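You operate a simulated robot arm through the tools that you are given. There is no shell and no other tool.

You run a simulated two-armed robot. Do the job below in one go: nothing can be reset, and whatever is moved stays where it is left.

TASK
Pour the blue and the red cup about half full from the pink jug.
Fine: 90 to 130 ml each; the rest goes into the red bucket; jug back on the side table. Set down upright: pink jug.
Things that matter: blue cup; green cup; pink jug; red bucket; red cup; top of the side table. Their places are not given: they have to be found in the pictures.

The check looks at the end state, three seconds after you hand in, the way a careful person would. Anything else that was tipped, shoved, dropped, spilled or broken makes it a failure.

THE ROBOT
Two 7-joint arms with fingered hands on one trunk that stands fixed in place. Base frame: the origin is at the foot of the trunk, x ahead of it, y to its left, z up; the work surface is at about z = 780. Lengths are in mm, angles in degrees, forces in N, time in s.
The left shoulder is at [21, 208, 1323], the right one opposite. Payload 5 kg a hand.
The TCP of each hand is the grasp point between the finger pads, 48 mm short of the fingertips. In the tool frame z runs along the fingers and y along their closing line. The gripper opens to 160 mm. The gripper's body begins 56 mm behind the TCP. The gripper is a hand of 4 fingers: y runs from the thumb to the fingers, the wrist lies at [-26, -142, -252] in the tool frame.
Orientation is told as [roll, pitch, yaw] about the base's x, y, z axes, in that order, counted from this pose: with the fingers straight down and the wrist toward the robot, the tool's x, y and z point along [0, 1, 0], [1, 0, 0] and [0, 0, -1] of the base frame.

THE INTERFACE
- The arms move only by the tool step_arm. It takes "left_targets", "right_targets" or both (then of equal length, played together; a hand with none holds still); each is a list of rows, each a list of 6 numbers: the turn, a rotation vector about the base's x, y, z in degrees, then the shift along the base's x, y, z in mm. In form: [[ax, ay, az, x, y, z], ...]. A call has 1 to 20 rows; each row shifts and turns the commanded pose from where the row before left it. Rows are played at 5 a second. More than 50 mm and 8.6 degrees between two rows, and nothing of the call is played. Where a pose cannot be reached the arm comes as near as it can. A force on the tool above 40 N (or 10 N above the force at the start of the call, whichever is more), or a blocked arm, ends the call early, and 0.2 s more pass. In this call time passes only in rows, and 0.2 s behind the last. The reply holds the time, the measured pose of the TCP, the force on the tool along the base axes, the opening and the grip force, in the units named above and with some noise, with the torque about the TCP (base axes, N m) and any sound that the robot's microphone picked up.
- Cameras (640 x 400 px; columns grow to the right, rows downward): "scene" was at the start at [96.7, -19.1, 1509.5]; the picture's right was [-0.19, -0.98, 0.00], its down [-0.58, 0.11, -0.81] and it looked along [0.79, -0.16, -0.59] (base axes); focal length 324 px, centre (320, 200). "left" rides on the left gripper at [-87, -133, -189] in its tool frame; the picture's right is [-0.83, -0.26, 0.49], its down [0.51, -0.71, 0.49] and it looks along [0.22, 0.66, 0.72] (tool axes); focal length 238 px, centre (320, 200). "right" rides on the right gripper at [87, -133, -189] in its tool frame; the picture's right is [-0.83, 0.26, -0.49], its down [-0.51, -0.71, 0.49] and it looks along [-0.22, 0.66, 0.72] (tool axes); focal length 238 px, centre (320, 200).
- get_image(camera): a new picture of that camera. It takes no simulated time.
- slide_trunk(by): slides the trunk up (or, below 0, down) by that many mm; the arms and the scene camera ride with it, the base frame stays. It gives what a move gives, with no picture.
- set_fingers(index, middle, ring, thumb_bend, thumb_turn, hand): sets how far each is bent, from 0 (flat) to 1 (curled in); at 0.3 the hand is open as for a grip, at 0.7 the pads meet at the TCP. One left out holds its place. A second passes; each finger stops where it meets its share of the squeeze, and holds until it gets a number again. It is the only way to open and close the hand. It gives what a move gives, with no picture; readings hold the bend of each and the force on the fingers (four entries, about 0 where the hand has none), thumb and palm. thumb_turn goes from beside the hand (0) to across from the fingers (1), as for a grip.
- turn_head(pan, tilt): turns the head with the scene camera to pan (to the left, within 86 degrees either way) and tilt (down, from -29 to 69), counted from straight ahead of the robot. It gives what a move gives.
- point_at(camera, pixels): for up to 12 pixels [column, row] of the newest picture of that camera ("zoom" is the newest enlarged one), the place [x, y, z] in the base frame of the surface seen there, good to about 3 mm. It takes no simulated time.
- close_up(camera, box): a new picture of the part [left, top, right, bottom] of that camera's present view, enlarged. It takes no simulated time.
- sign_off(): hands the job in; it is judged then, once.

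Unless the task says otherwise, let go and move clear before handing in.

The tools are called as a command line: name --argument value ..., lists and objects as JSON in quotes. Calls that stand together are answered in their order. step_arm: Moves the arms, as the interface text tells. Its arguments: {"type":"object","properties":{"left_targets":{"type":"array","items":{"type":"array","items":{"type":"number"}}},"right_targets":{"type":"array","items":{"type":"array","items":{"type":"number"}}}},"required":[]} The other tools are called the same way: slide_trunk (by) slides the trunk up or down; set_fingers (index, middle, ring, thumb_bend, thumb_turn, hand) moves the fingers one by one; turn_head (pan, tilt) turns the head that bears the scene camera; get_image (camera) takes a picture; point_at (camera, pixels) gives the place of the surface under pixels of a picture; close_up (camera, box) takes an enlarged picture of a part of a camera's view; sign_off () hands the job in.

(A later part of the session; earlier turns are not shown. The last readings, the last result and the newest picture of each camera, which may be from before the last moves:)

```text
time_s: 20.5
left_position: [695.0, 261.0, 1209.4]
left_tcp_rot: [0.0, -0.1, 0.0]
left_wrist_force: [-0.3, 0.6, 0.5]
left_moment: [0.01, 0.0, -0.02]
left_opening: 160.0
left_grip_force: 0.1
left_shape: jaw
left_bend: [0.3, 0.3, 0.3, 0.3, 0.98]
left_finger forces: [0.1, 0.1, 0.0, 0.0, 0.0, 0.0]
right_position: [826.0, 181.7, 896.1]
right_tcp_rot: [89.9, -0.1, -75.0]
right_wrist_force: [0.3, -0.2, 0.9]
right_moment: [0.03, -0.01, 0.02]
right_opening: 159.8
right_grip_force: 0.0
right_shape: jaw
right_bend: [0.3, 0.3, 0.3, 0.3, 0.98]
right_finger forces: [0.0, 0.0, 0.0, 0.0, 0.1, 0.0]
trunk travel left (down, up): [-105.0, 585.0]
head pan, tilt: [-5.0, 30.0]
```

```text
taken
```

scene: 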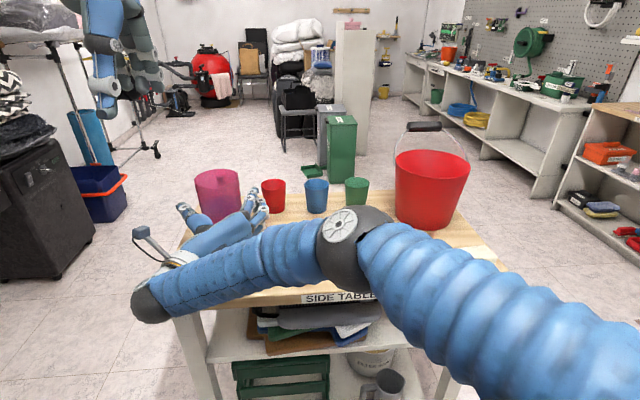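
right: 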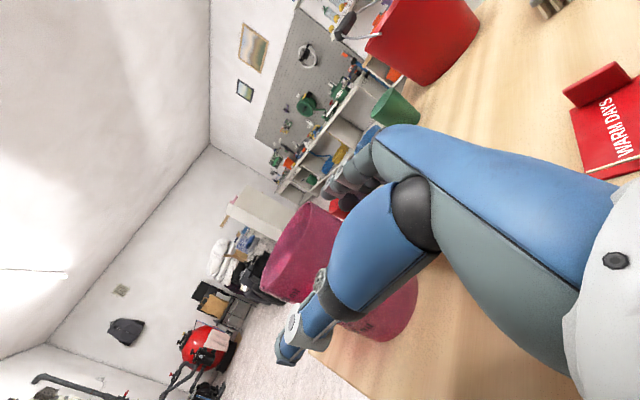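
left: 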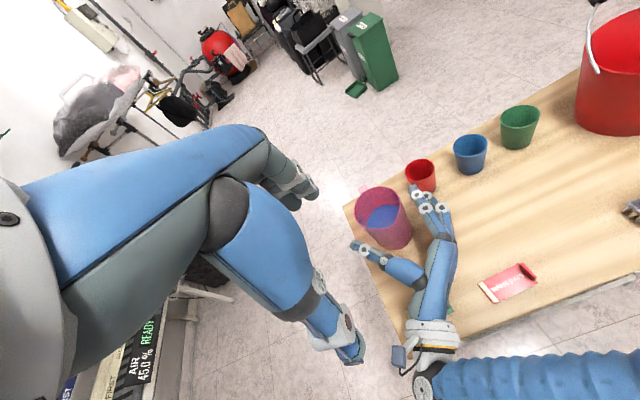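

Contact is gone at z≈896. I retreat up and to the right to see whether the green tray was displaced.

step_arm --right_targets '[[0, 0, 0, -36, -10, 22], [0, 0, 0, -36, -10, 22], [0, 0, 0, -36, -10, 22], [0, 0, 0, 0, -48, 0], [0, 0, 0, 0, -48, 0], [0, 0, 0, 0, -48, 0]]'

close_up --camera "left" --box '[380, 240, 560, 370]'

get_image --camera "scene"

```text
time_s: 21.9
left_position: [694.1, 258.5, 1209.2]
left_tcp_rot: [0.0, -0.1, 0.0]
left_wrist_force: [-0.2, -2.2, 0.5]
left_moment: [0.19, 0.07, 0.03]
left_opening: 160.1
left_grip_force: 0.0
left_shape: jaw
left_bend: [0.3, 0.3, 0.3, 0.3, 0.98]
left_finger forces: [0.0, 0.0, 0.1, 0.1, 0.0, 0.0]
right_position: [718.1, 5.5, 958.6]
right_tcp_rot: [90.0, 0.0, -75.0]
right_wrist_force: [-0.1, -0.5, 0.6]
right_moment: [0.0, -0.04, 0.02]
right_opening: 159.9
right_grip_force: 0.0
right_shape: jaw
right_bend: [0.3, 0.3, 0.3, 0.3, 0.97]
right_finger forces: [0.1, 0.0, 0.0, 0.1, 0.0, 0.1]
trunk travel left (down, up): [-105.0, 585.0]
head pan, tilt: [-5.0, 30.0]
```

```text
3.08 times, centred on (470, 305) of left
```

zoom: 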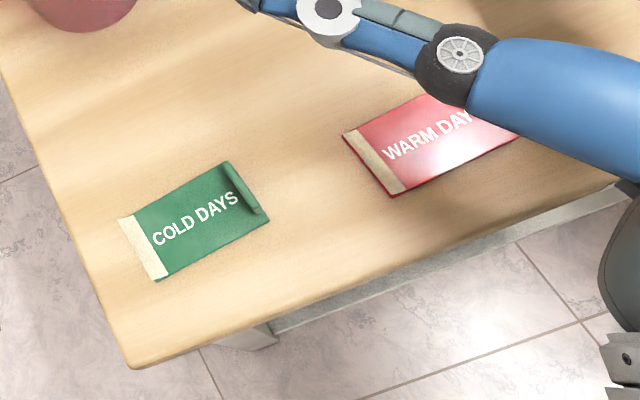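

```text
taken
```

scene: 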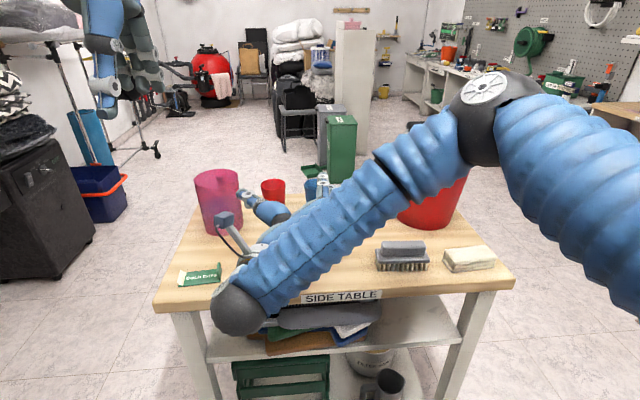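

The green tray looks in place; I measure it against the earlier values ((673,163) at its upright's far end, (683,250) at the pale end).

point_at --camera "zoom" --pixels '[[227, 164], [225, 166], [266, 212], [122, 220], [155, 278], [240, 240], [345, 135], [392, 195], [200, 220], [150, 250]]'

close_up --camera "scene" --box '[150, 240, 260, 310]'

```text
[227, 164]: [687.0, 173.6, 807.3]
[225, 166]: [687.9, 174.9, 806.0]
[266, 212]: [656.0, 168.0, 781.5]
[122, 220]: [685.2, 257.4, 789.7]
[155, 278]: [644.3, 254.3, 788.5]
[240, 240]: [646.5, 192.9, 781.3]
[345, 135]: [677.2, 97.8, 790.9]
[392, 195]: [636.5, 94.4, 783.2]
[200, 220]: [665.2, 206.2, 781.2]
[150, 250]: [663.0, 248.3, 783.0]
```

```text
5.71 times, centred on (205, 275) of scene
```

zoom: 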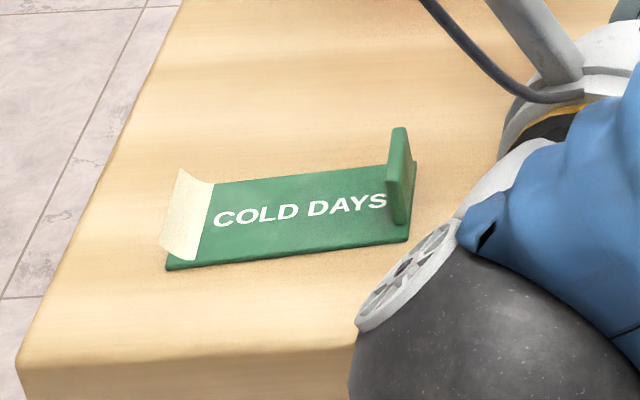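

point_at --camera "zoom" --pixels '[[398, 134], [396, 205], [194, 183], [172, 263], [405, 235], [185, 175]]'

point_at --camera "left" --pixels '[[433, 314]]'

```text
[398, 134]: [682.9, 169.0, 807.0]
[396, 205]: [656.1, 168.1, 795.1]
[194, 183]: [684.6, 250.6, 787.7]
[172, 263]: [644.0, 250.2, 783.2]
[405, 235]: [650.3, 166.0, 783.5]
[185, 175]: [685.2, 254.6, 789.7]
```

```text
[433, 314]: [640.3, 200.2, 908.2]
```

The pale end is unchanged within a couple of mm. I take a plain left picture from the same camera pose as at the start for a like-for-like comparison of the tray's corners.

get_image --camera "left"

close_up --camera "left" --box '[395, 280, 475, 340]'

```text
taken
```

left: 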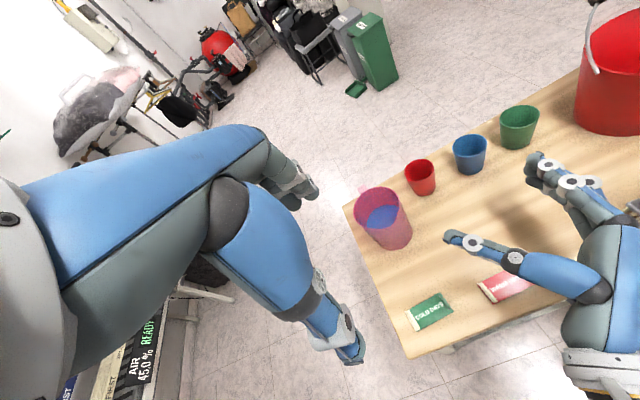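

```text
6.67 times, centred on (435, 310) of left
```

zoom: 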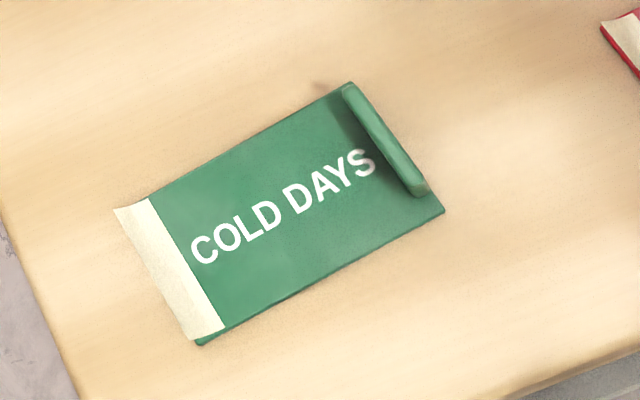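

The tray's upright end may have been nudged by a few mm at most, no more. To keep well above it I'll pitch the hand 15° nose-down, which lifts the wrist ring by about 45 mm, and go back to the pre-grasp place at height.

step_arm --right_targets '[[-1.94, 7.245, 0, 0, 37, 0], [-1.94, 7.245, 0, 0, 37, 0], [0, 0, 0, 0, 37, 0], [0, 0, 0, 0, 37, 0]]'

get_image --camera "left"

get_image --camera "scene"

```text
time_s: 22.9
left_position: [692.7, 261.5, 1208.1]
left_tcp_rot: [0.0, 0.0, 0.0]
left_wrist_force: [-0.6, 1.2, 0.3]
left_moment: [-0.13, -0.01, 0.03]
left_opening: 159.8
left_grip_force: 0.1
left_shape: jaw
left_bend: [0.3, 0.3, 0.3, 0.3, 0.98]
left_finger forces: [0.0, 0.0, 0.0, 0.0, 0.0, 0.1]
right_position: [719.9, 154.2, 963.4]
right_tcp_rot: [75.0, -0.1, -75.0]
right_wrist_force: [0.5, 1.0, 0.4]
right_moment: [0.03, 0.04, -0.03]
right_opening: 159.9
right_grip_force: 0.2
right_shape: jaw
right_bend: [0.3, 0.3, 0.3, 0.3, 0.97]
right_finger forces: [0.1, 0.0, 0.0, 0.0, 0.0, 0.1]
trunk travel left (down, up): [-105.0, 585.0]
head pan, tilt: [-5.0, 30.0]
```

```text
taken
```

left: 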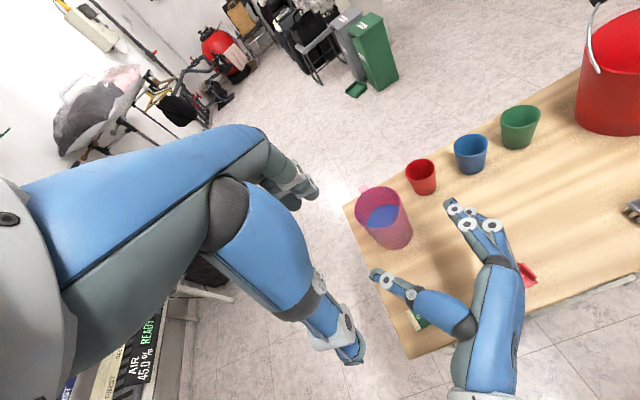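

```text
taken
```

scene: 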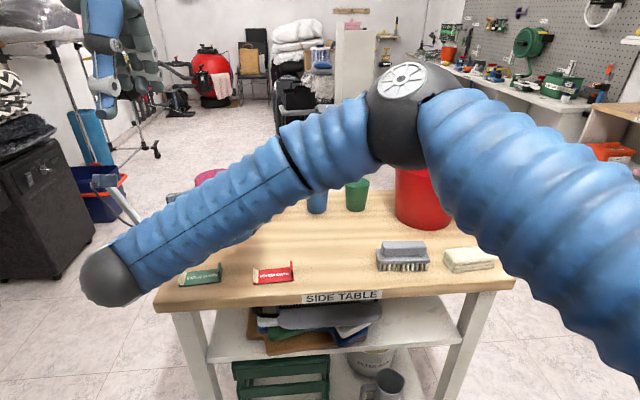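

Roll now reads 75° as planned. I lower to z≈866 and check forces, then advance.

step_arm --right_targets '[[0, 0, 0, 0, 0, -40], [0, 0, 0, 0, 0, -30], [0, 0, 0, 0, 0, -27]]'

get_image --camera "scene"

close_up --camera "left" --box '[320, 140, 560, 400]'

```text
time_s: 23.7
left_position: [694.1, 262.1, 1209.7]
left_tcp_rot: [-0.1, 0.1, 0.0]
left_wrist_force: [0.5, 0.1, -0.4]
left_moment: [-0.03, 0.01, -0.01]
left_opening: 159.7
left_grip_force: 0.1
left_shape: jaw
left_bend: [0.3, 0.3, 0.3, 0.3, 0.98]
left_finger forces: [0.1, 0.0, 0.1, 0.0, 0.1, 0.0]
right_position: [718.5, 155.6, 866.1]
right_tcp_rot: [74.9, 0.0, -75.0]
right_wrist_force: [0.8, 0.1, 0.2]
right_moment: [0.03, 0.03, 0.0]
right_opening: 159.6
right_grip_force: 0.0
right_shape: jaw
right_bend: [0.3, 0.3, 0.3, 0.3, 0.97]
right_finger forces: [0.1, 0.0, 0.1, 0.0, 0.1, 0.0]
trunk travel left (down, up): [-105.0, 585.0]
head pan, tilt: [-5.0, 30.0]
```

```text
taken
```

scene: 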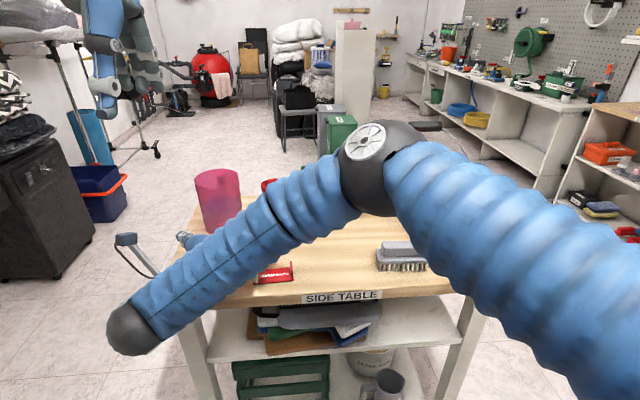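

```text
1.54 times, centred on (440, 270) of left
```

zoom: 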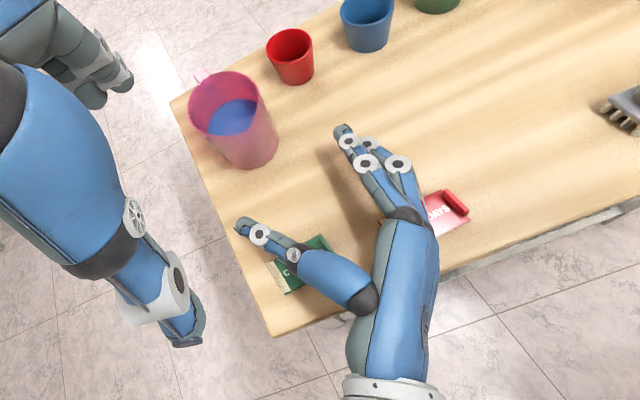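

No contact at all. I advance 100 mm in gentle rows and watch the palm force.

step_arm --right_targets '[[0, 0, 0, 26, 6.8, 0], [0, 0, 0, 26, 6.8, 0], [0, 0, 0, 26, 6.8, 0], [0, 0, 0, 26, 6.8, 0]]'

close_up --camera "left" --box '[330, 140, 490, 260]'

get_image --camera "scene"

```text
time_s: 24.7
left_position: [695.1, 260.8, 1207.5]
left_tcp_rot: [0.1, 0.0, 0.1]
left_wrist_force: [0.3, -0.2, 0.0]
left_moment: [0.0, 0.03, 0.0]
left_opening: 159.9
left_grip_force: 0.1
left_shape: jaw
left_bend: [0.3, 0.3, 0.3, 0.3, 0.98]
left_finger forces: [0.0, 0.0, 0.0, 0.0, 0.0, 0.1]
right_position: [824.4, 182.8, 863.7]
right_tcp_rot: [74.9, -0.1, -75.1]
right_wrist_force: [0.9, 0.1, 0.4]
right_moment: [0.01, -0.02, -0.02]
right_opening: 159.7
right_grip_force: 0.0
right_shape: jaw
right_bend: [0.3, 0.3, 0.3, 0.3, 0.97]
right_finger forces: [0.1, 0.0, 0.0, 0.0, 0.1, 0.0]
trunk travel left (down, up): [-105.0, 585.0]
head pan, tilt: [-5.0, 30.0]
```

```text
3.33 times, centred on (410, 200) of left
```

zoom: 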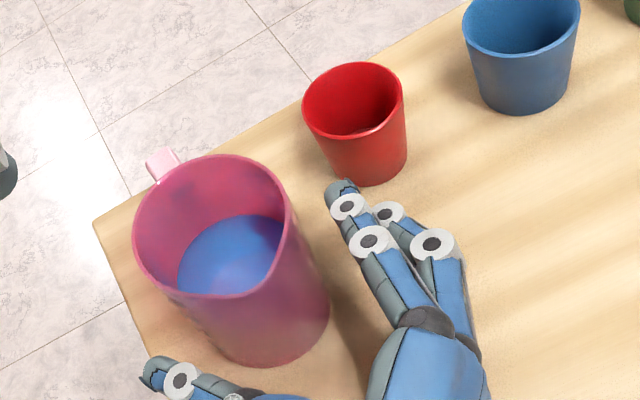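

```text
taken
```

scene: 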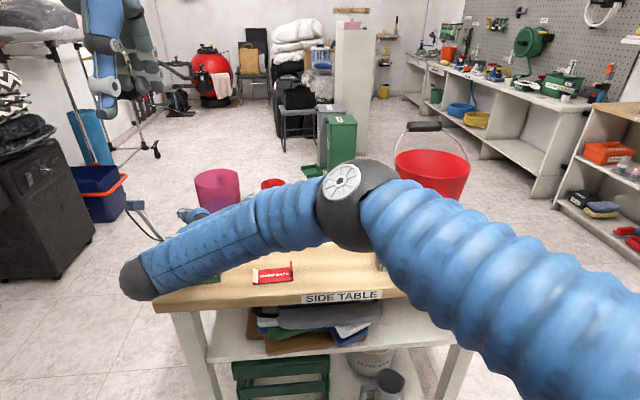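

Still no contact. Before the last 42 mm I measure the fingertips against the red cup and the jug's near wall.

point_at --camera "zoom" --pixels '[[340, 187], [352, 192], [400, 208], [330, 120], [345, 180], [150, 375], [160, 362], [290, 230], [250, 365], [140, 250], [200, 160], [180, 290]]'

```text
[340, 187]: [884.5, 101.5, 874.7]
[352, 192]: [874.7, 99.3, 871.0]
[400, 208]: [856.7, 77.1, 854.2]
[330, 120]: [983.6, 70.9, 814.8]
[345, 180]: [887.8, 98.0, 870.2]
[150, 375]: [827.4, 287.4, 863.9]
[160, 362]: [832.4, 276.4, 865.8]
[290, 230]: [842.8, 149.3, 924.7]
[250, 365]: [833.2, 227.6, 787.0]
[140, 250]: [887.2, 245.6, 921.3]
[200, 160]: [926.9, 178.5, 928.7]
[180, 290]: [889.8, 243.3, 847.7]
```

Clearances are fine: index tip ends about 20 mm from the red cup's rim, and the jug is within 2 mm of the hand's centre line. I narrow the hand slightly and move in the last 42 mm.

set_fingers --hand "right" --index 0.33 --middle 0.33 --ring 0.33 --thumb_bend 0.33

step_arm --right_targets '[[0, 0, 0, 14, 3.6, 0], [0, 0, 0, 14, 3.6, 0], [0, 0, 0, 13, 3.6, 0]]'

close_up --camera "left" --box '[330, 140, 490, 260]'

```text
time_s: 25.7
left_position: [692.9, 261.6, 1208.5]
left_tcp_rot: [0.1, 0.0, -0.1]
left_wrist_force: [-0.2, -0.6, 0.6]
left_moment: [-0.02, 0.03, 0.0]
left_opening: 159.7
left_grip_force: 0.1
left_shape: jaw
left_bend: [0.3, 0.3, 0.3, 0.3, 0.98]
left_finger forces: [0.1, 0.0, 0.1, 0.0, 0.0, 0.0]
right_position: [823.9, 182.7, 864.2]
right_tcp_rot: [74.9, 0.1, -75.0]
right_wrist_force: [-0.6, 0.1, 0.3]
right_moment: [-0.01, -0.03, 0.07]
right_opening: 159.2
right_grip_force: 0.1
right_shape: fingers
right_bend: [0.33, 0.33, 0.33, 0.33, 0.97]
right_finger forces: [0.1, 0.0, 0.0, 0.0, 0.1, 0.1]
trunk travel left (down, up): [-105.0, 585.0]
head pan, tilt: [-5.0, 30.0]
```

```text
time_s: 26.5
left_position: [694.6, 260.5, 1208.0]
left_tcp_rot: [-0.1, 0.1, 0.0]
left_wrist_force: [-0.2, 0.1, 0.0]
left_moment: [0.05, 0.03, 0.01]
left_opening: 159.8
left_grip_force: 0.0
left_shape: jaw
left_bend: [0.3, 0.3, 0.3, 0.3, 0.98]
left_finger forces: [0.1, 0.0, 0.0, 0.0, 0.0, 0.0]
right_position: [865.1, 192.9, 864.2]
right_tcp_rot: [74.8, -0.1, -75.0]
right_wrist_force: [0.0, 0.8, 0.4]
right_moment: [0.01, 0.04, 0.02]
right_opening: 159.0
right_grip_force: 0.0
right_shape: fingers
right_bend: [0.33, 0.33, 0.33, 0.33, 0.97]
right_finger forces: [0.0, 0.0, 0.0, 0.0, 0.1, 0.1]
trunk travel left (down, up): [-105.0, 585.0]
head pan, tilt: [-5.0, 30.0]
```

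```text
3.33 times, centred on (410, 200) of left
```

zoom: 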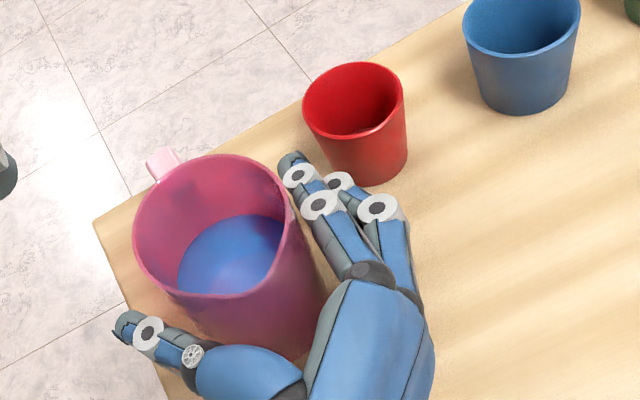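

The jug is now between thumb and fingers with no contact yet. I close in steps to see which side touches first.

set_fingers --hand "right" --index 0.38 --middle 0.38 --ring 0.38 --thumb_bend 0.38

close_up --camera "left" --box '[330, 140, 490, 260]'

```text
time_s: 27.5
left_position: [694.0, 259.6, 1208.4]
left_tcp_rot: [0.0, -0.1, 0.0]
left_wrist_force: [-0.5, -0.6, 0.1]
left_moment: [0.01, 0.03, 0.06]
left_opening: 160.0
left_grip_force: 0.0
left_shape: jaw
left_bend: [0.3, 0.3, 0.3, 0.3, 0.98]
left_finger forces: [0.1, 0.1, 0.1, 0.0, 0.0, 0.0]
right_position: [866.1, 191.8, 865.3]
right_tcp_rot: [74.9, 0.1, -75.0]
right_wrist_force: [-0.8, 0.3, 0.5]
right_moment: [-0.02, 0.0, -0.06]
right_opening: 140.3
right_grip_force: 0.4
right_shape: fingers
right_bend: [0.38, 0.38, 0.38, 0.38, 0.97]
right_finger forces: [0.5, 0.0, 0.1, 0.0, 0.0, 0.0]
trunk travel left (down, up): [-105.0, 585.0]
head pan, tilt: [-5.0, 30.0]
```

```text
3.33 times, centred on (410, 200) of left
```

zoom: 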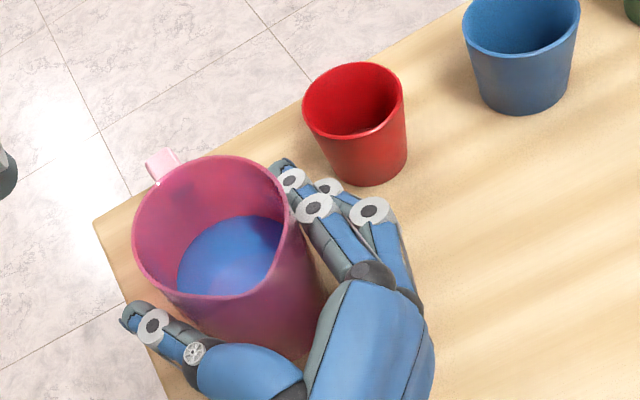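

The index just touches (0.5 N) while the thumb is still free, so I bring the thumb in first, by steps.

set_fingers --hand "right" --thumb_bend 0.43

close_up --camera "left" --box '[330, 140, 490, 260]'

```text
time_s: 28.5
left_position: [694.5, 262.3, 1208.2]
left_tcp_rot: [-0.1, 0.1, 0.0]
left_wrist_force: [0.0, 0.7, -0.1]
left_moment: [-0.01, 0.0, 0.04]
left_opening: 159.6
left_grip_force: 0.0
left_shape: jaw
left_bend: [0.3, 0.3, 0.3, 0.3, 0.98]
left_finger forces: [0.1, 0.0, 0.0, 0.1, 0.0, 0.1]
right_position: [864.6, 193.7, 865.2]
right_tcp_rot: [74.9, 0.1, -74.9]
right_wrist_force: [0.5, 0.1, 0.3]
right_moment: [0.01, -0.01, -0.01]
right_opening: 130.5
right_grip_force: 0.1
right_shape: fingers
right_bend: [0.38, 0.38, 0.38, 0.43, 0.97]
right_finger forces: [0.5, 0.0, 0.0, 0.0, 0.3, 0.0]
trunk travel left (down, up): [-105.0, 585.0]
head pan, tilt: [-5.0, 30.0]
```

```text
3.33 times, centred on (410, 200) of left
```

zoom: 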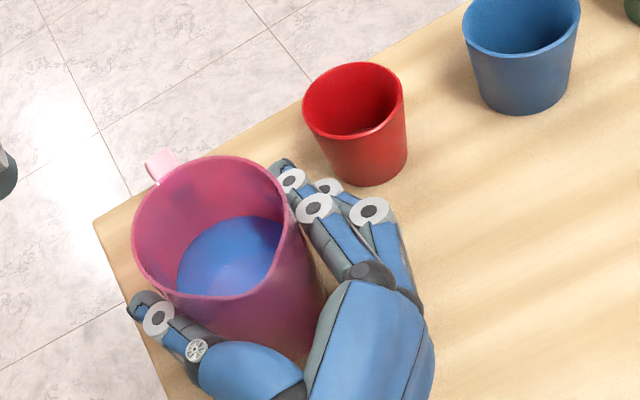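

Thumb now touches too (0.3 N) with the index at 0.5 N, so the jug is centred. I close all fingers for the grip.

set_fingers --hand "right" --middle 0.43 --ring 0.43

set_fingers --hand "right" --index 0.7 --middle 0.7 --ring 0.7 --thumb_bend 0.7

close_up --camera "left" --box '[330, 140, 490, 260]'

```text
time_s: 29.5
left_position: [694.3, 260.2, 1209.1]
left_tcp_rot: [0.0, 0.0, 0.0]
left_wrist_force: [0.3, 0.3, -0.5]
left_moment: [0.02, 0.02, 0.0]
left_opening: 159.7
left_grip_force: 0.0
left_shape: jaw
left_bend: [0.3, 0.3, 0.3, 0.3, 0.98]
left_finger forces: [0.1, 0.0, 0.0, 0.0, 0.0, 0.1]
right_position: [865.5, 192.6, 863.9]
right_tcp_rot: [75.0, 0.1, -75.0]
right_wrist_force: [-1.0, 0.3, 0.6]
right_moment: [0.02, 0.02, 0.02]
right_opening: 130.2
right_grip_force: 1.0
right_shape: fingers
right_bend: [0.38, 0.43, 0.43, 0.43, 0.97]
right_finger forces: [0.3, 0.1, 0.1, 0.1, 0.3, 0.1]
trunk travel left (down, up): [-105.0, 585.0]
head pan, tilt: [-5.0, 30.0]
```

```text
time_s: 30.5
left_position: [693.5, 259.8, 1208.6]
left_tcp_rot: [0.0, 0.0, 0.1]
left_wrist_force: [-0.4, 0.2, -0.1]
left_moment: [0.01, -0.01, 0.03]
left_opening: 159.8
left_grip_force: 0.1
left_shape: jaw
left_bend: [0.3, 0.3, 0.3, 0.3, 0.98]
left_finger forces: [0.0, 0.0, 0.0, 0.0, 0.0, 0.0]
right_position: [865.4, 192.7, 864.4]
right_tcp_rot: [74.9, 0.0, -75.1]
right_wrist_force: [1.9, -2.4, 0.6]
right_moment: [-0.5, -0.19, 0.0]
right_opening: 110.9
right_grip_force: 40.2
right_shape: fingers
right_bend: [0.42, 0.52, 0.51, 0.47, 0.96]
right_finger forces: [19.6, 9.6, 12.0, 0.0, 39.2, 0.1]
trunk travel left (down, up): [-105.0, 585.0]
head pan, tilt: [-5.0, 30.0]
```

```text
3.33 times, centred on (410, 200) of left
```

zoom: 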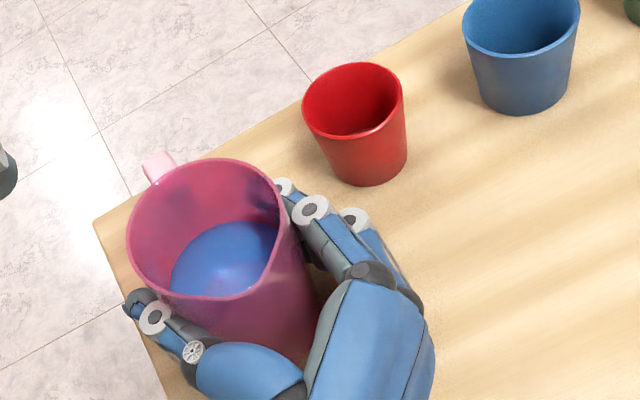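

Grip is 40 N (fingers 19.6/9.6/12, thumb 39.2), opening 111 mm. I lift gently and look for slip.

step_arm --right_targets '[[0, 0, 0, 0, 0, 4], [0, 0, 0, 0, 0, 8], [0, 0, 0, 0, 0, 12], [0, 0, 0, 0, 0, 12]]'

close_up --camera "left" --box '[330, 140, 490, 260]'

get_image --camera "scene"

```text
time_s: 31.5
left_position: [694.5, 260.8, 1208.8]
left_tcp_rot: [0.0, 0.0, 0.0]
left_wrist_force: [0.4, 0.6, -0.3]
left_moment: [0.02, -0.04, -0.03]
left_opening: 159.7
left_grip_force: 0.0
left_shape: jaw
left_bend: [0.3, 0.3, 0.3, 0.3, 0.98]
left_finger forces: [0.0, 0.0, 0.0, 0.0, 0.0, 0.0]
right_position: [863.9, 194.4, 899.6]
right_tcp_rot: [74.9, 0.0, -75.0]
right_wrist_force: [-0.8, -1.2, -6.5]
right_moment: [-0.03, 0.16, 0.03]
right_opening: 110.8
right_grip_force: 39.2
right_shape: fingers
right_bend: [0.42, 0.52, 0.51, 0.47, 0.96]
right_finger forces: [19.6, 9.0, 10.5, 0.0, 39.4, 0.0]
trunk travel left (down, up): [-105.0, 585.0]
head pan, tilt: [-5.0, 30.0]
```

```text
3.33 times, centred on (410, 200) of left
```

zoom: 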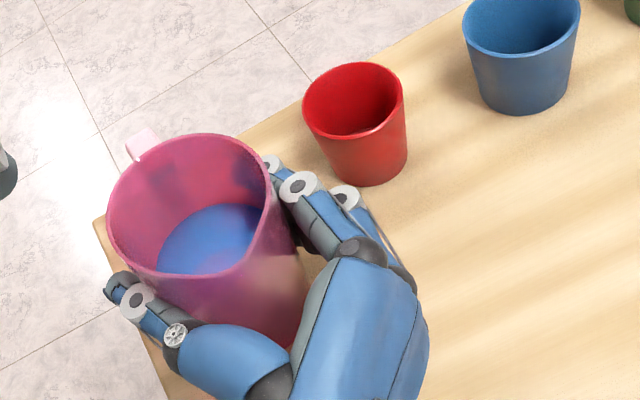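

```text
taken
```

scene: 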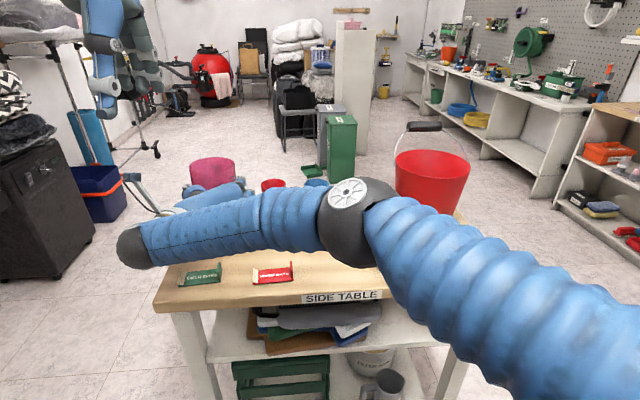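

The jug is lifted: 6.5 N on the wrist, no slip. I measure the rim and liquid now to know exactly how the jug sits in the hand.

point_at --camera "zoom" --pixels '[[110, 210], [125, 175], [200, 135], [245, 145], [267, 185], [240, 255], [200, 272], [145, 268], [130, 140], [150, 135], [210, 240], [190, 262]]'

```text
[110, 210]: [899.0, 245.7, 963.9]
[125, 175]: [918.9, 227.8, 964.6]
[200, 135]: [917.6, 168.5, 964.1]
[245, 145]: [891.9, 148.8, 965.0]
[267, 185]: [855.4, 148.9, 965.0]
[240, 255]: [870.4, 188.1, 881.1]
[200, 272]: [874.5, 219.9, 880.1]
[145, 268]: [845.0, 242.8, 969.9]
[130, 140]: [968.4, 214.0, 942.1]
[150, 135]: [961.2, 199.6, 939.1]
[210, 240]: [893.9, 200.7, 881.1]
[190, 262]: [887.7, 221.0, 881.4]
```

The jug's axis sits 10.6 mm ahead of the grasp point, the rim 65 mm above it, liquid 84 mm below the rim. I lift to z≈1000 and then carry it towards the pour place for the red cup, turning the yaw by +45° so it pours forward-right.

step_arm --right_targets '[[0, 0, 0, 0, 0, 15], [0, 0, 0, 0, 0, 25], [0, 0, 0, 0, 0, 25], [0, 0, 0, 0, 0, 25], [0, 0, 0, 0, 0, 10]]'

step_arm --right_targets '[[0, 0, 3, 0, -6, 0], [0, 0, 5, 1, -12, 0], [0, 0, 5, 1, -12, 0], [0, 0, 5, 1, -12, 0], [0, 0, 5, 1, -12, 0], [0, 0, 5, 1, -12, 0], [0, 0, 5, 1, -12, 0], [0, 0, 5, 1, -12, 0], [0, 0, 5, 0, -8, 0], [0, 0, 2, 0, -4, 0]]'

get_image --camera "left"

get_image --camera "scene"

```text
time_s: 32.7
left_position: [694.3, 261.3, 1208.6]
left_tcp_rot: [-0.1, 0.1, 0.0]
left_wrist_force: [1.0, 0.5, 0.0]
left_moment: [-0.01, -0.01, -0.02]
left_opening: 160.0
left_grip_force: 0.0
left_shape: jaw
left_bend: [0.3, 0.3, 0.3, 0.3, 0.98]
left_finger forces: [0.0, 0.0, 0.0, 0.0, 0.1, 0.1]
right_position: [863.6, 193.6, 999.8]
right_tcp_rot: [74.9, 0.0, -75.0]
right_wrist_force: [0.2, 0.0, -6.2]
right_moment: [-0.1, 0.16, -0.01]
right_opening: 110.8
right_grip_force: 39.9
right_shape: fingers
right_bend: [0.42, 0.52, 0.51, 0.47, 0.96]
right_finger forces: [19.6, 9.0, 10.4, 0.0, 39.3, 0.0]
trunk travel left (down, up): [-105.0, 585.0]
head pan, tilt: [-5.0, 30.0]
```

```text
time_s: 34.9
left_position: [695.2, 260.8, 1208.6]
left_tcp_rot: [0.1, 0.1, -0.1]
left_wrist_force: [-0.6, 0.5, 0.4]
left_moment: [0.03, -0.01, 0.0]
left_opening: 159.9
left_grip_force: 0.1
left_shape: jaw
left_bend: [0.3, 0.3, 0.3, 0.3, 0.98]
left_finger forces: [0.1, 0.1, 0.0, 0.1, 0.0, 0.0]
right_position: [870.9, 91.7, 999.4]
right_tcp_rot: [74.9, 0.0, -29.8]
right_wrist_force: [-0.4, -0.6, -6.6]
right_moment: [-0.14, 0.1, 0.0]
right_opening: 110.8
right_grip_force: 38.5
right_shape: fingers
right_bend: [0.42, 0.52, 0.51, 0.47, 0.96]
right_finger forces: [19.4, 9.1, 10.1, 0.1, 38.7, 0.0]
trunk travel left (down, up): [-105.0, 585.0]
head pan, tilt: [-5.0, 30.0]
```

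```text
taken
```

left: 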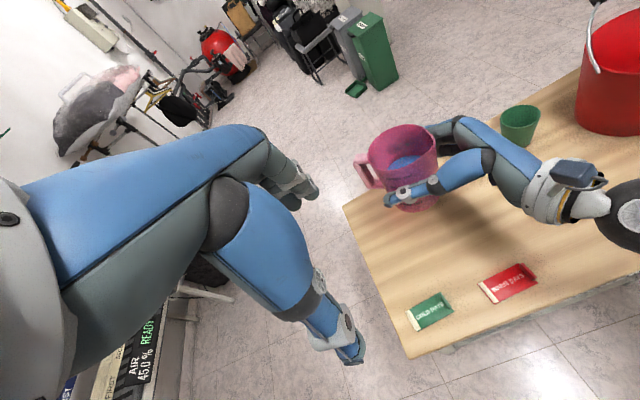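

```text
taken
```

scene: 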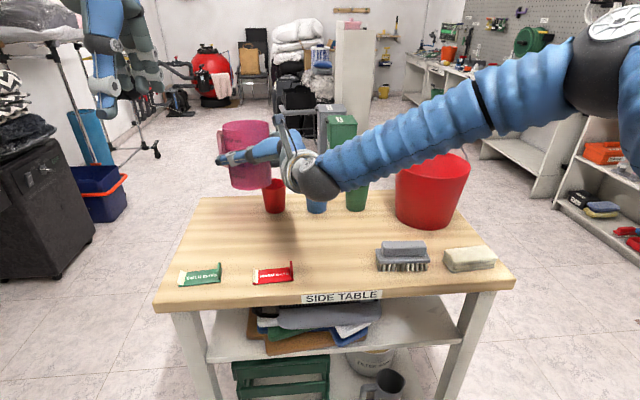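

Everything hangs steady at (871,92,999), yaw −30. I tilt to 48° now (well below the spill angle of about 58°) at this height and look.

step_arm --right_targets '[[1.5, 2.6, 0, 0, 0, 0], [3, 5.196, 0, 0, 0, 0], [3, 5.196, 0, 0, 0, 0], [3, 5.196, 0, 0, 0, 0], [3, 5.196, 0, 0, 0, 0], [3, 5.196, 0, 0, 0, 0], [3, 5.196, 0, 0, 0, 0], [3, 5.196, 0, 0, 0, 0], [1.5, 2.6, 0, 0, 0, 0]]'

get_image --camera "scene"

get_image --camera "right"

get_image --camera "left"

```text
time_s: 36.9
left_position: [694.2, 260.9, 1208.2]
left_tcp_rot: [0.0, 0.0, -0.1]
left_wrist_force: [0.0, -0.6, 0.0]
left_moment: [0.01, -0.03, 0.0]
left_opening: 159.7
left_grip_force: 0.2
left_shape: jaw
left_bend: [0.3, 0.3, 0.3, 0.3, 0.98]
left_finger forces: [0.0, 0.1, 0.0, 0.0, 0.1, 0.0]
right_position: [871.8, 90.7, 999.8]
right_tcp_rot: [75.1, 48.2, -30.1]
right_wrist_force: [0.0, -0.2, -6.2]
right_moment: [-0.2, 0.02, 0.03]
right_opening: 110.6
right_grip_force: 38.2
right_shape: fingers
right_bend: [0.41, 0.52, 0.51, 0.48, 0.96]
right_finger forces: [20.1, 9.7, 10.8, 0.0, 35.9, 0.0]
trunk travel left (down, up): [-105.0, 585.0]
head pan, tilt: [-5.0, 30.0]
```

```text
taken
```

scene: 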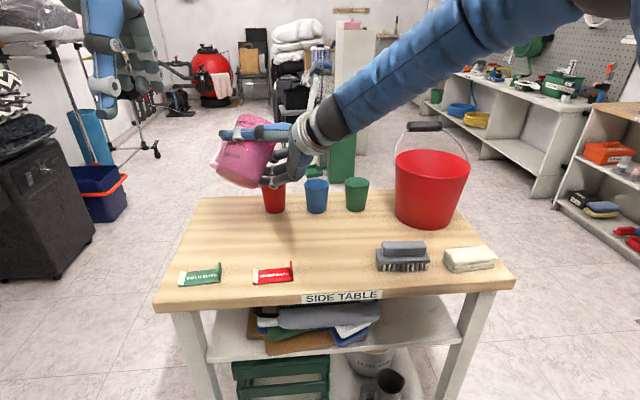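

```text
taken
```

right: 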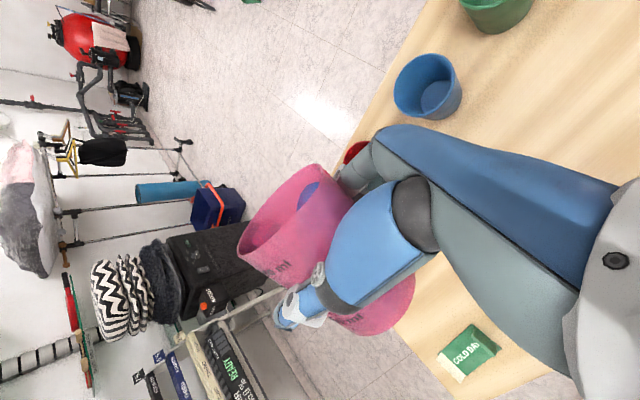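

```text
taken
```

left: 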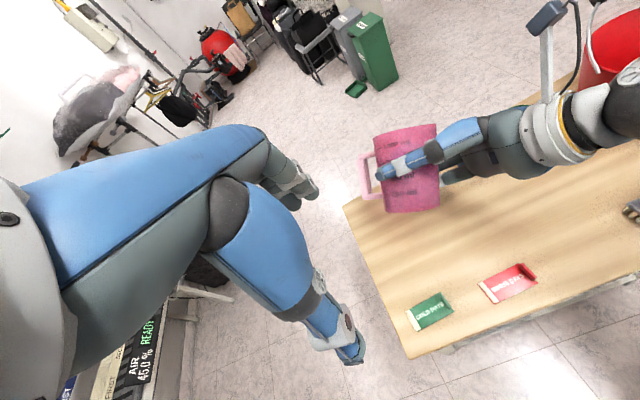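

The right camera sees into the jug (liquid near (310,192)) with the red cup behind the lip at (355,150). I lower by 60 mm to the pouring height and check the lip's place over the cup.

step_arm --right_targets '[[0, 0, 0, 0, 0, -15], [0, 0, 0, 0, 0, -20], [0, 0, 0, 0, 0, -15], [0, 0, 0, 0, 0, -10]]'

close_up --camera "right" --box '[220, 110, 420, 260]'

close_up --camera "scene" --box '[190, 90, 350, 230]'

```text
time_s: 37.9
left_position: [694.1, 259.9, 1208.9]
left_tcp_rot: [-0.1, 0.1, 0.0]
left_wrist_force: [-0.8, -0.8, 0.3]
left_moment: [0.03, 0.02, 0.02]
left_opening: 159.7
left_grip_force: 0.1
left_shape: jaw
left_bend: [0.3, 0.3, 0.3, 0.3, 0.98]
left_finger forces: [0.0, 0.0, 0.0, 0.1, 0.1, 0.2]
right_position: [870.8, 90.4, 939.1]
right_tcp_rot: [75.0, 48.1, -30.0]
right_wrist_force: [-0.1, -0.3, -5.6]
right_moment: [-0.27, 0.02, 0.0]
right_opening: 110.9
right_grip_force: 38.0
right_shape: fingers
right_bend: [0.41, 0.52, 0.51, 0.48, 0.96]
right_finger forces: [20.1, 9.7, 10.7, 0.0, 35.8, 0.0]
trunk travel left (down, up): [-105.0, 585.0]
head pan, tilt: [-5.0, 30.0]
```

```text
2.67 times, centred on (320, 185) of right
```

zoom: 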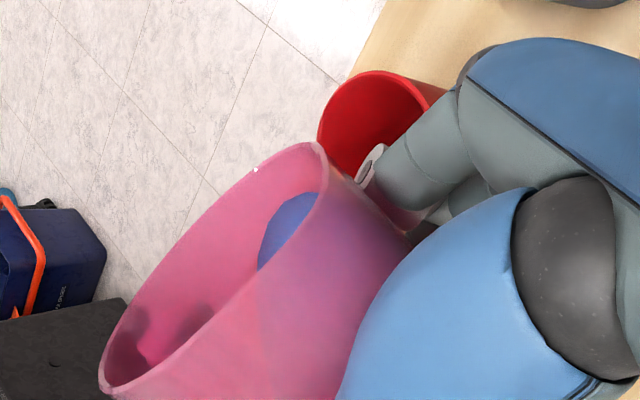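

```text
2.86 times, centred on (270, 160) of scene
```

zoom: 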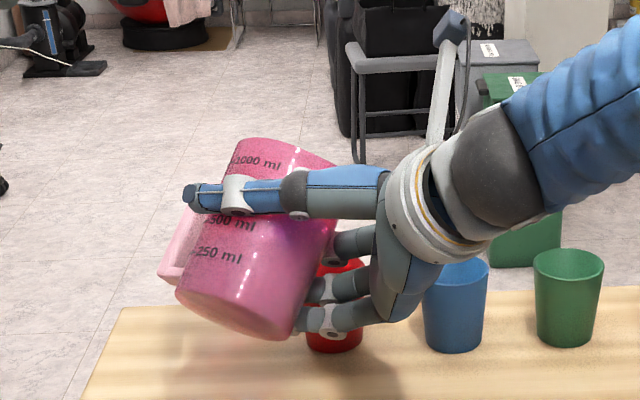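

The right camera gives a direct view of lip (322,148) and red cup opening. I measure lip, cup rim, index knuckle and liquid.

close_up --camera "right" --box '[290, 110, 410, 200]'

point_at --camera "zoom" --pixels '[[225, 152], [240, 165], [250, 185], [205, 150], [245, 90], [330, 60], [400, 110], [330, 110], [310, 190], [330, 160], [180, 270], [360, 170]]'

```text
4.44 times, centred on (350, 155) of right
```

zoom: 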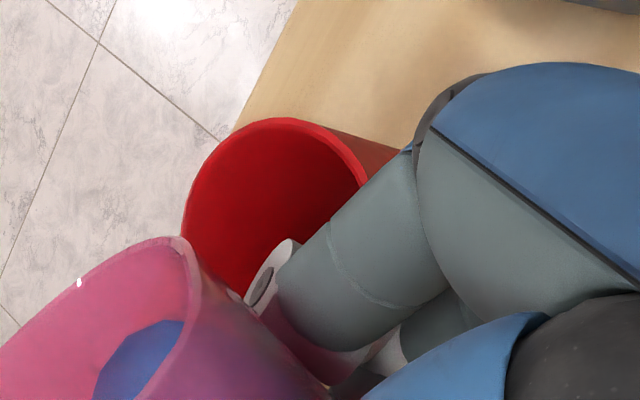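

```text
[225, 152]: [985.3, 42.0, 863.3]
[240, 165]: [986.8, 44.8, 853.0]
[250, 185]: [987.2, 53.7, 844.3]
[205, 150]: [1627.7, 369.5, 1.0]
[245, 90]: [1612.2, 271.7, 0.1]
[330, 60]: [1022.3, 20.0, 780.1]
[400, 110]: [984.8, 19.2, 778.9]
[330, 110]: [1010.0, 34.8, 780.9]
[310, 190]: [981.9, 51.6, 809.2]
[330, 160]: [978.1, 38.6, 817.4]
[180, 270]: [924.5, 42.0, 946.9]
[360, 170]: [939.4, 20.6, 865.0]
```

point_at --camera "zoom" --pixels '[[183, 243], [170, 240], [150, 245], [120, 260], [192, 255], [197, 275], [190, 300], [215, 170], [190, 210], [280, 120], [365, 190], [110, 370]]'

```text
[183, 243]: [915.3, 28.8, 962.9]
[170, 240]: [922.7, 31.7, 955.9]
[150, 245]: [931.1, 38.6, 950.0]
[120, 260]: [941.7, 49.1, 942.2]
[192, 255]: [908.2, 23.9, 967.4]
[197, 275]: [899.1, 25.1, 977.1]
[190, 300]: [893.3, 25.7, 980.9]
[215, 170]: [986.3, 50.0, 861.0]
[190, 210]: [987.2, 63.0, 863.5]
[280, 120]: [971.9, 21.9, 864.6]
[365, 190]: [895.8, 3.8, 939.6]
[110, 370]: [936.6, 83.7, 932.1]
```

The lip is at about (949,59), 76 mm above the cup rim and within 5 mm of the red cup's centre line. I tilt on slowly to 56° and check for the first flow.

step_arm --right_targets '[[1, 1.732, 0, 0, 0, 0], [1, 1.732, 0, 0, 0, 0], [1, 1.732, 0, 0, 0, 0], [1, 1.732, 0, 0, 0, 0]]'

close_up --camera "right" --box '[240, 110, 400, 230]'

close_up --camera "scene" --box '[210, 110, 330, 220]'

```text
time_s: 38.9
left_position: [694.2, 261.9, 1206.8]
left_tcp_rot: [0.0, 0.0, 0.0]
left_wrist_force: [-0.5, -0.5, 0.3]
left_moment: [0.0, -0.01, -0.04]
left_opening: 159.9
left_grip_force: 0.0
left_shape: jaw
left_bend: [0.3, 0.3, 0.3, 0.3, 0.98]
left_finger forces: [0.0, 0.0, 0.0, 0.1, 0.0, 0.1]
right_position: [871.1, 91.5, 939.9]
right_tcp_rot: [75.0, 56.0, -29.9]
right_wrist_force: [-0.9, 0.5, -5.6]
right_moment: [-0.21, 0.01, -0.03]
right_opening: 110.5
right_grip_force: 37.6
right_shape: fingers
right_bend: [0.41, 0.52, 0.51, 0.48, 0.96]
right_finger forces: [20.2, 9.7, 10.7, 0.0, 35.7, 0.0]
trunk travel left (down, up): [-105.0, 585.0]
head pan, tilt: [-5.0, 30.0]
```

```text
3.33 times, centred on (320, 170) of right
```

zoom: 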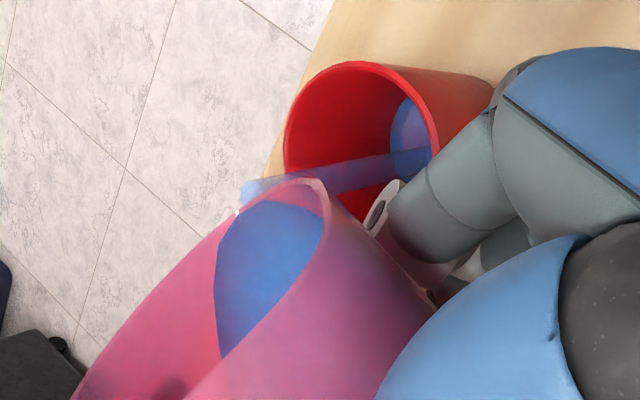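

```text
3.64 times, centred on (270, 165) of scene
```

zoom: 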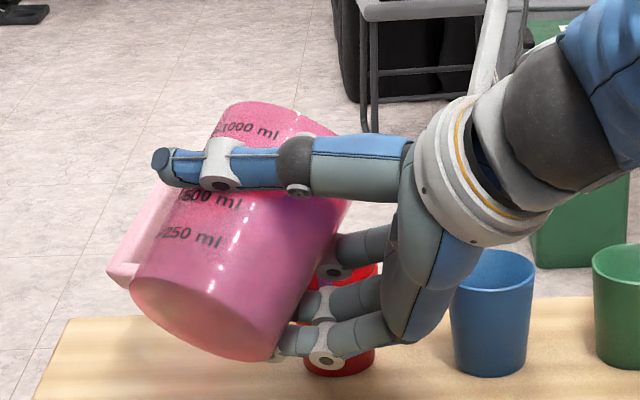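

Flow has begun at 56°: the stream runs from the lip (250,188) into the red cup, liquid showing at (410,130). I measure the surface in the cup right away before any more time passes.

point_at --camera "zoom" --pixels '[[405, 115], [400, 130], [412, 108], [420, 170], [415, 180], [395, 140], [250, 192], [300, 185], [280, 300]]'

close_up --camera "right" --box '[305, 120, 385, 180]'

```text
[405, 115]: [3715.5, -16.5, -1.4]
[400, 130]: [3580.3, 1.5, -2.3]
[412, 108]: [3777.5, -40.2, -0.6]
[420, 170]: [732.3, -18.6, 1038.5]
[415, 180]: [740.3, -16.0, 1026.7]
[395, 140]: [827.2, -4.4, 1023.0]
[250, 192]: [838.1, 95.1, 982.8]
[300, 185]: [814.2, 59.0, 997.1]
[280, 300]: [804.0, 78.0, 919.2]
```

```text
6.67 times, centred on (345, 150) of right
```

zoom: 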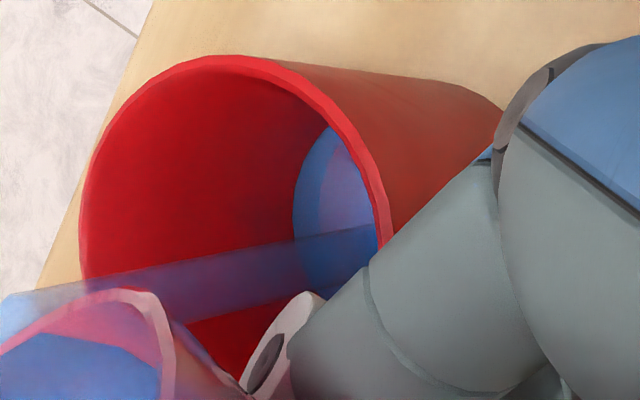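

point_at --camera "zoom" --pixels '[[312, 190], [325, 150], [350, 200], [300, 240], [340, 270], [200, 180], [230, 265], [150, 285], [60, 300], [90, 200], [230, 60], [40, 380]]'

```text
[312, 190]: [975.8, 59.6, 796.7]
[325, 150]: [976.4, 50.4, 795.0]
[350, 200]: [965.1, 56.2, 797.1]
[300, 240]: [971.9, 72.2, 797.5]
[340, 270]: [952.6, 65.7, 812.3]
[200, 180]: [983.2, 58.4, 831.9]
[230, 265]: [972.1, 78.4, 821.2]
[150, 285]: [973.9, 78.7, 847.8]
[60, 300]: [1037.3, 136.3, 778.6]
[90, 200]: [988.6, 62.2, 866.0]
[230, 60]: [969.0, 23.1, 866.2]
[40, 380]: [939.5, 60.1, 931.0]
```

The surface in the red cup is at z≈797 (about 30 ml); my target is z≈828 (about 110 ml). The stream falls near the cup's middle, so I hold the tilt briefly and measure the rate.

step_arm --right_targets '[[0, 0, 0, 0, 0, 0]]'

close_up --camera "right" --box '[305, 120, 385, 180]'

point_at --camera "zoom" --pixels '[[300, 200], [312, 190], [318, 150], [345, 180], [350, 200], [300, 230], [290, 200], [330, 220]]'

```text
time_s: 39.3
left_position: [694.6, 260.9, 1207.8]
left_tcp_rot: [0.1, 0.1, 0.0]
left_wrist_force: [0.2, -0.3, 0.0]
left_moment: [0.01, 0.02, 0.01]
left_opening: 159.7
left_grip_force: 0.0
left_shape: jaw
left_bend: [0.3, 0.3, 0.3, 0.3, 0.98]
left_finger forces: [0.0, 0.0, 0.0, 0.0, 0.0, 0.0]
right_position: [872.3, 92.3, 939.4]
right_tcp_rot: [74.9, 56.1, -30.1]
right_wrist_force: [1.4, -0.5, -5.8]
right_moment: [-0.24, 0.0, -0.04]
right_opening: 110.5
right_grip_force: 37.9
right_shape: fingers
right_bend: [0.41, 0.52, 0.51, 0.48, 0.96]
right_finger forces: [20.1, 9.8, 10.7, 0.1, 35.7, 0.1]
trunk travel left (down, up): [-105.0, 585.0]
head pan, tilt: [-5.0, 30.0]
```

```text
6.67 times, centred on (345, 150) of right
```

zoom: 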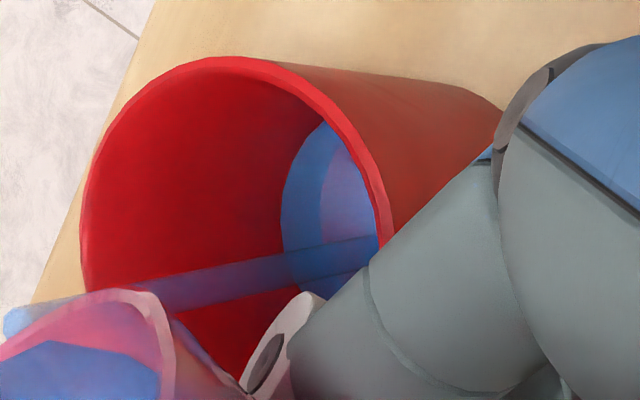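

```text
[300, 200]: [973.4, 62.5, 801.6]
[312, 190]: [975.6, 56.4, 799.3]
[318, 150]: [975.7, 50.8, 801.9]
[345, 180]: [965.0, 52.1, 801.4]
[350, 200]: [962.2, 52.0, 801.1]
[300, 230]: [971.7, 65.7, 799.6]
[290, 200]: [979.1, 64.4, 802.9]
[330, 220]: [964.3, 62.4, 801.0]
```

Level is now ≈801 (about 40 ml) and the stream is thinning, so the flow settles by itself at a fixed tilt. I add 1° and hold a little.

step_arm --right_targets '[[0.5, 0.866, 0, 0, 0, 0], [0, 0, 0, 0, 0, 0], [0, 0, 0, 0, 0, 0]]'

close_up --camera "right" --box '[305, 120, 385, 180]'

point_at --camera "zoom" --pixels '[[300, 200], [312, 190], [318, 150], [345, 180], [350, 200], [300, 230], [290, 200], [330, 220]]'

```text
time_s: 40.1
left_position: [694.5, 261.4, 1208.4]
left_tcp_rot: [0.0, 0.1, 0.1]
left_wrist_force: [0.0, 0.1, -0.2]
left_moment: [0.0, -0.03, 0.0]
left_opening: 159.8
left_grip_force: 0.0
left_shape: jaw
left_bend: [0.3, 0.3, 0.3, 0.3, 0.98]
left_finger forces: [0.0, 0.1, 0.0, 0.0, 0.0, 0.0]
right_position: [871.1, 90.6, 939.2]
right_tcp_rot: [74.8, 57.2, -29.9]
right_wrist_force: [0.3, 0.0, -4.8]
right_moment: [-0.23, 0.02, 0.0]
right_opening: 110.6
right_grip_force: 37.9
right_shape: fingers
right_bend: [0.41, 0.52, 0.51, 0.48, 0.95]
right_finger forces: [20.0, 9.6, 10.7, 0.0, 35.7, 0.0]
trunk travel left (down, up): [-105.0, 585.0]
head pan, tilt: [-5.0, 30.0]
```

```text
6.67 times, centred on (345, 150) of right
```

zoom: 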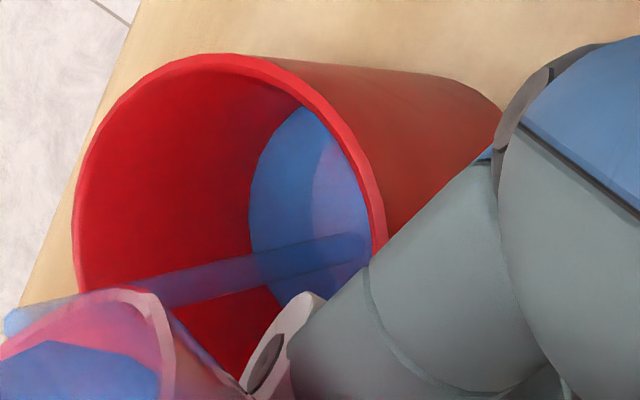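

```text
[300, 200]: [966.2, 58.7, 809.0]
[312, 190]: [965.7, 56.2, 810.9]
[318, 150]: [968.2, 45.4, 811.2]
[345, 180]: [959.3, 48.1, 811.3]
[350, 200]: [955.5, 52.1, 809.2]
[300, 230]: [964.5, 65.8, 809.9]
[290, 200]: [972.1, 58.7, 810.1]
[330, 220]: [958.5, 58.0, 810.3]
```

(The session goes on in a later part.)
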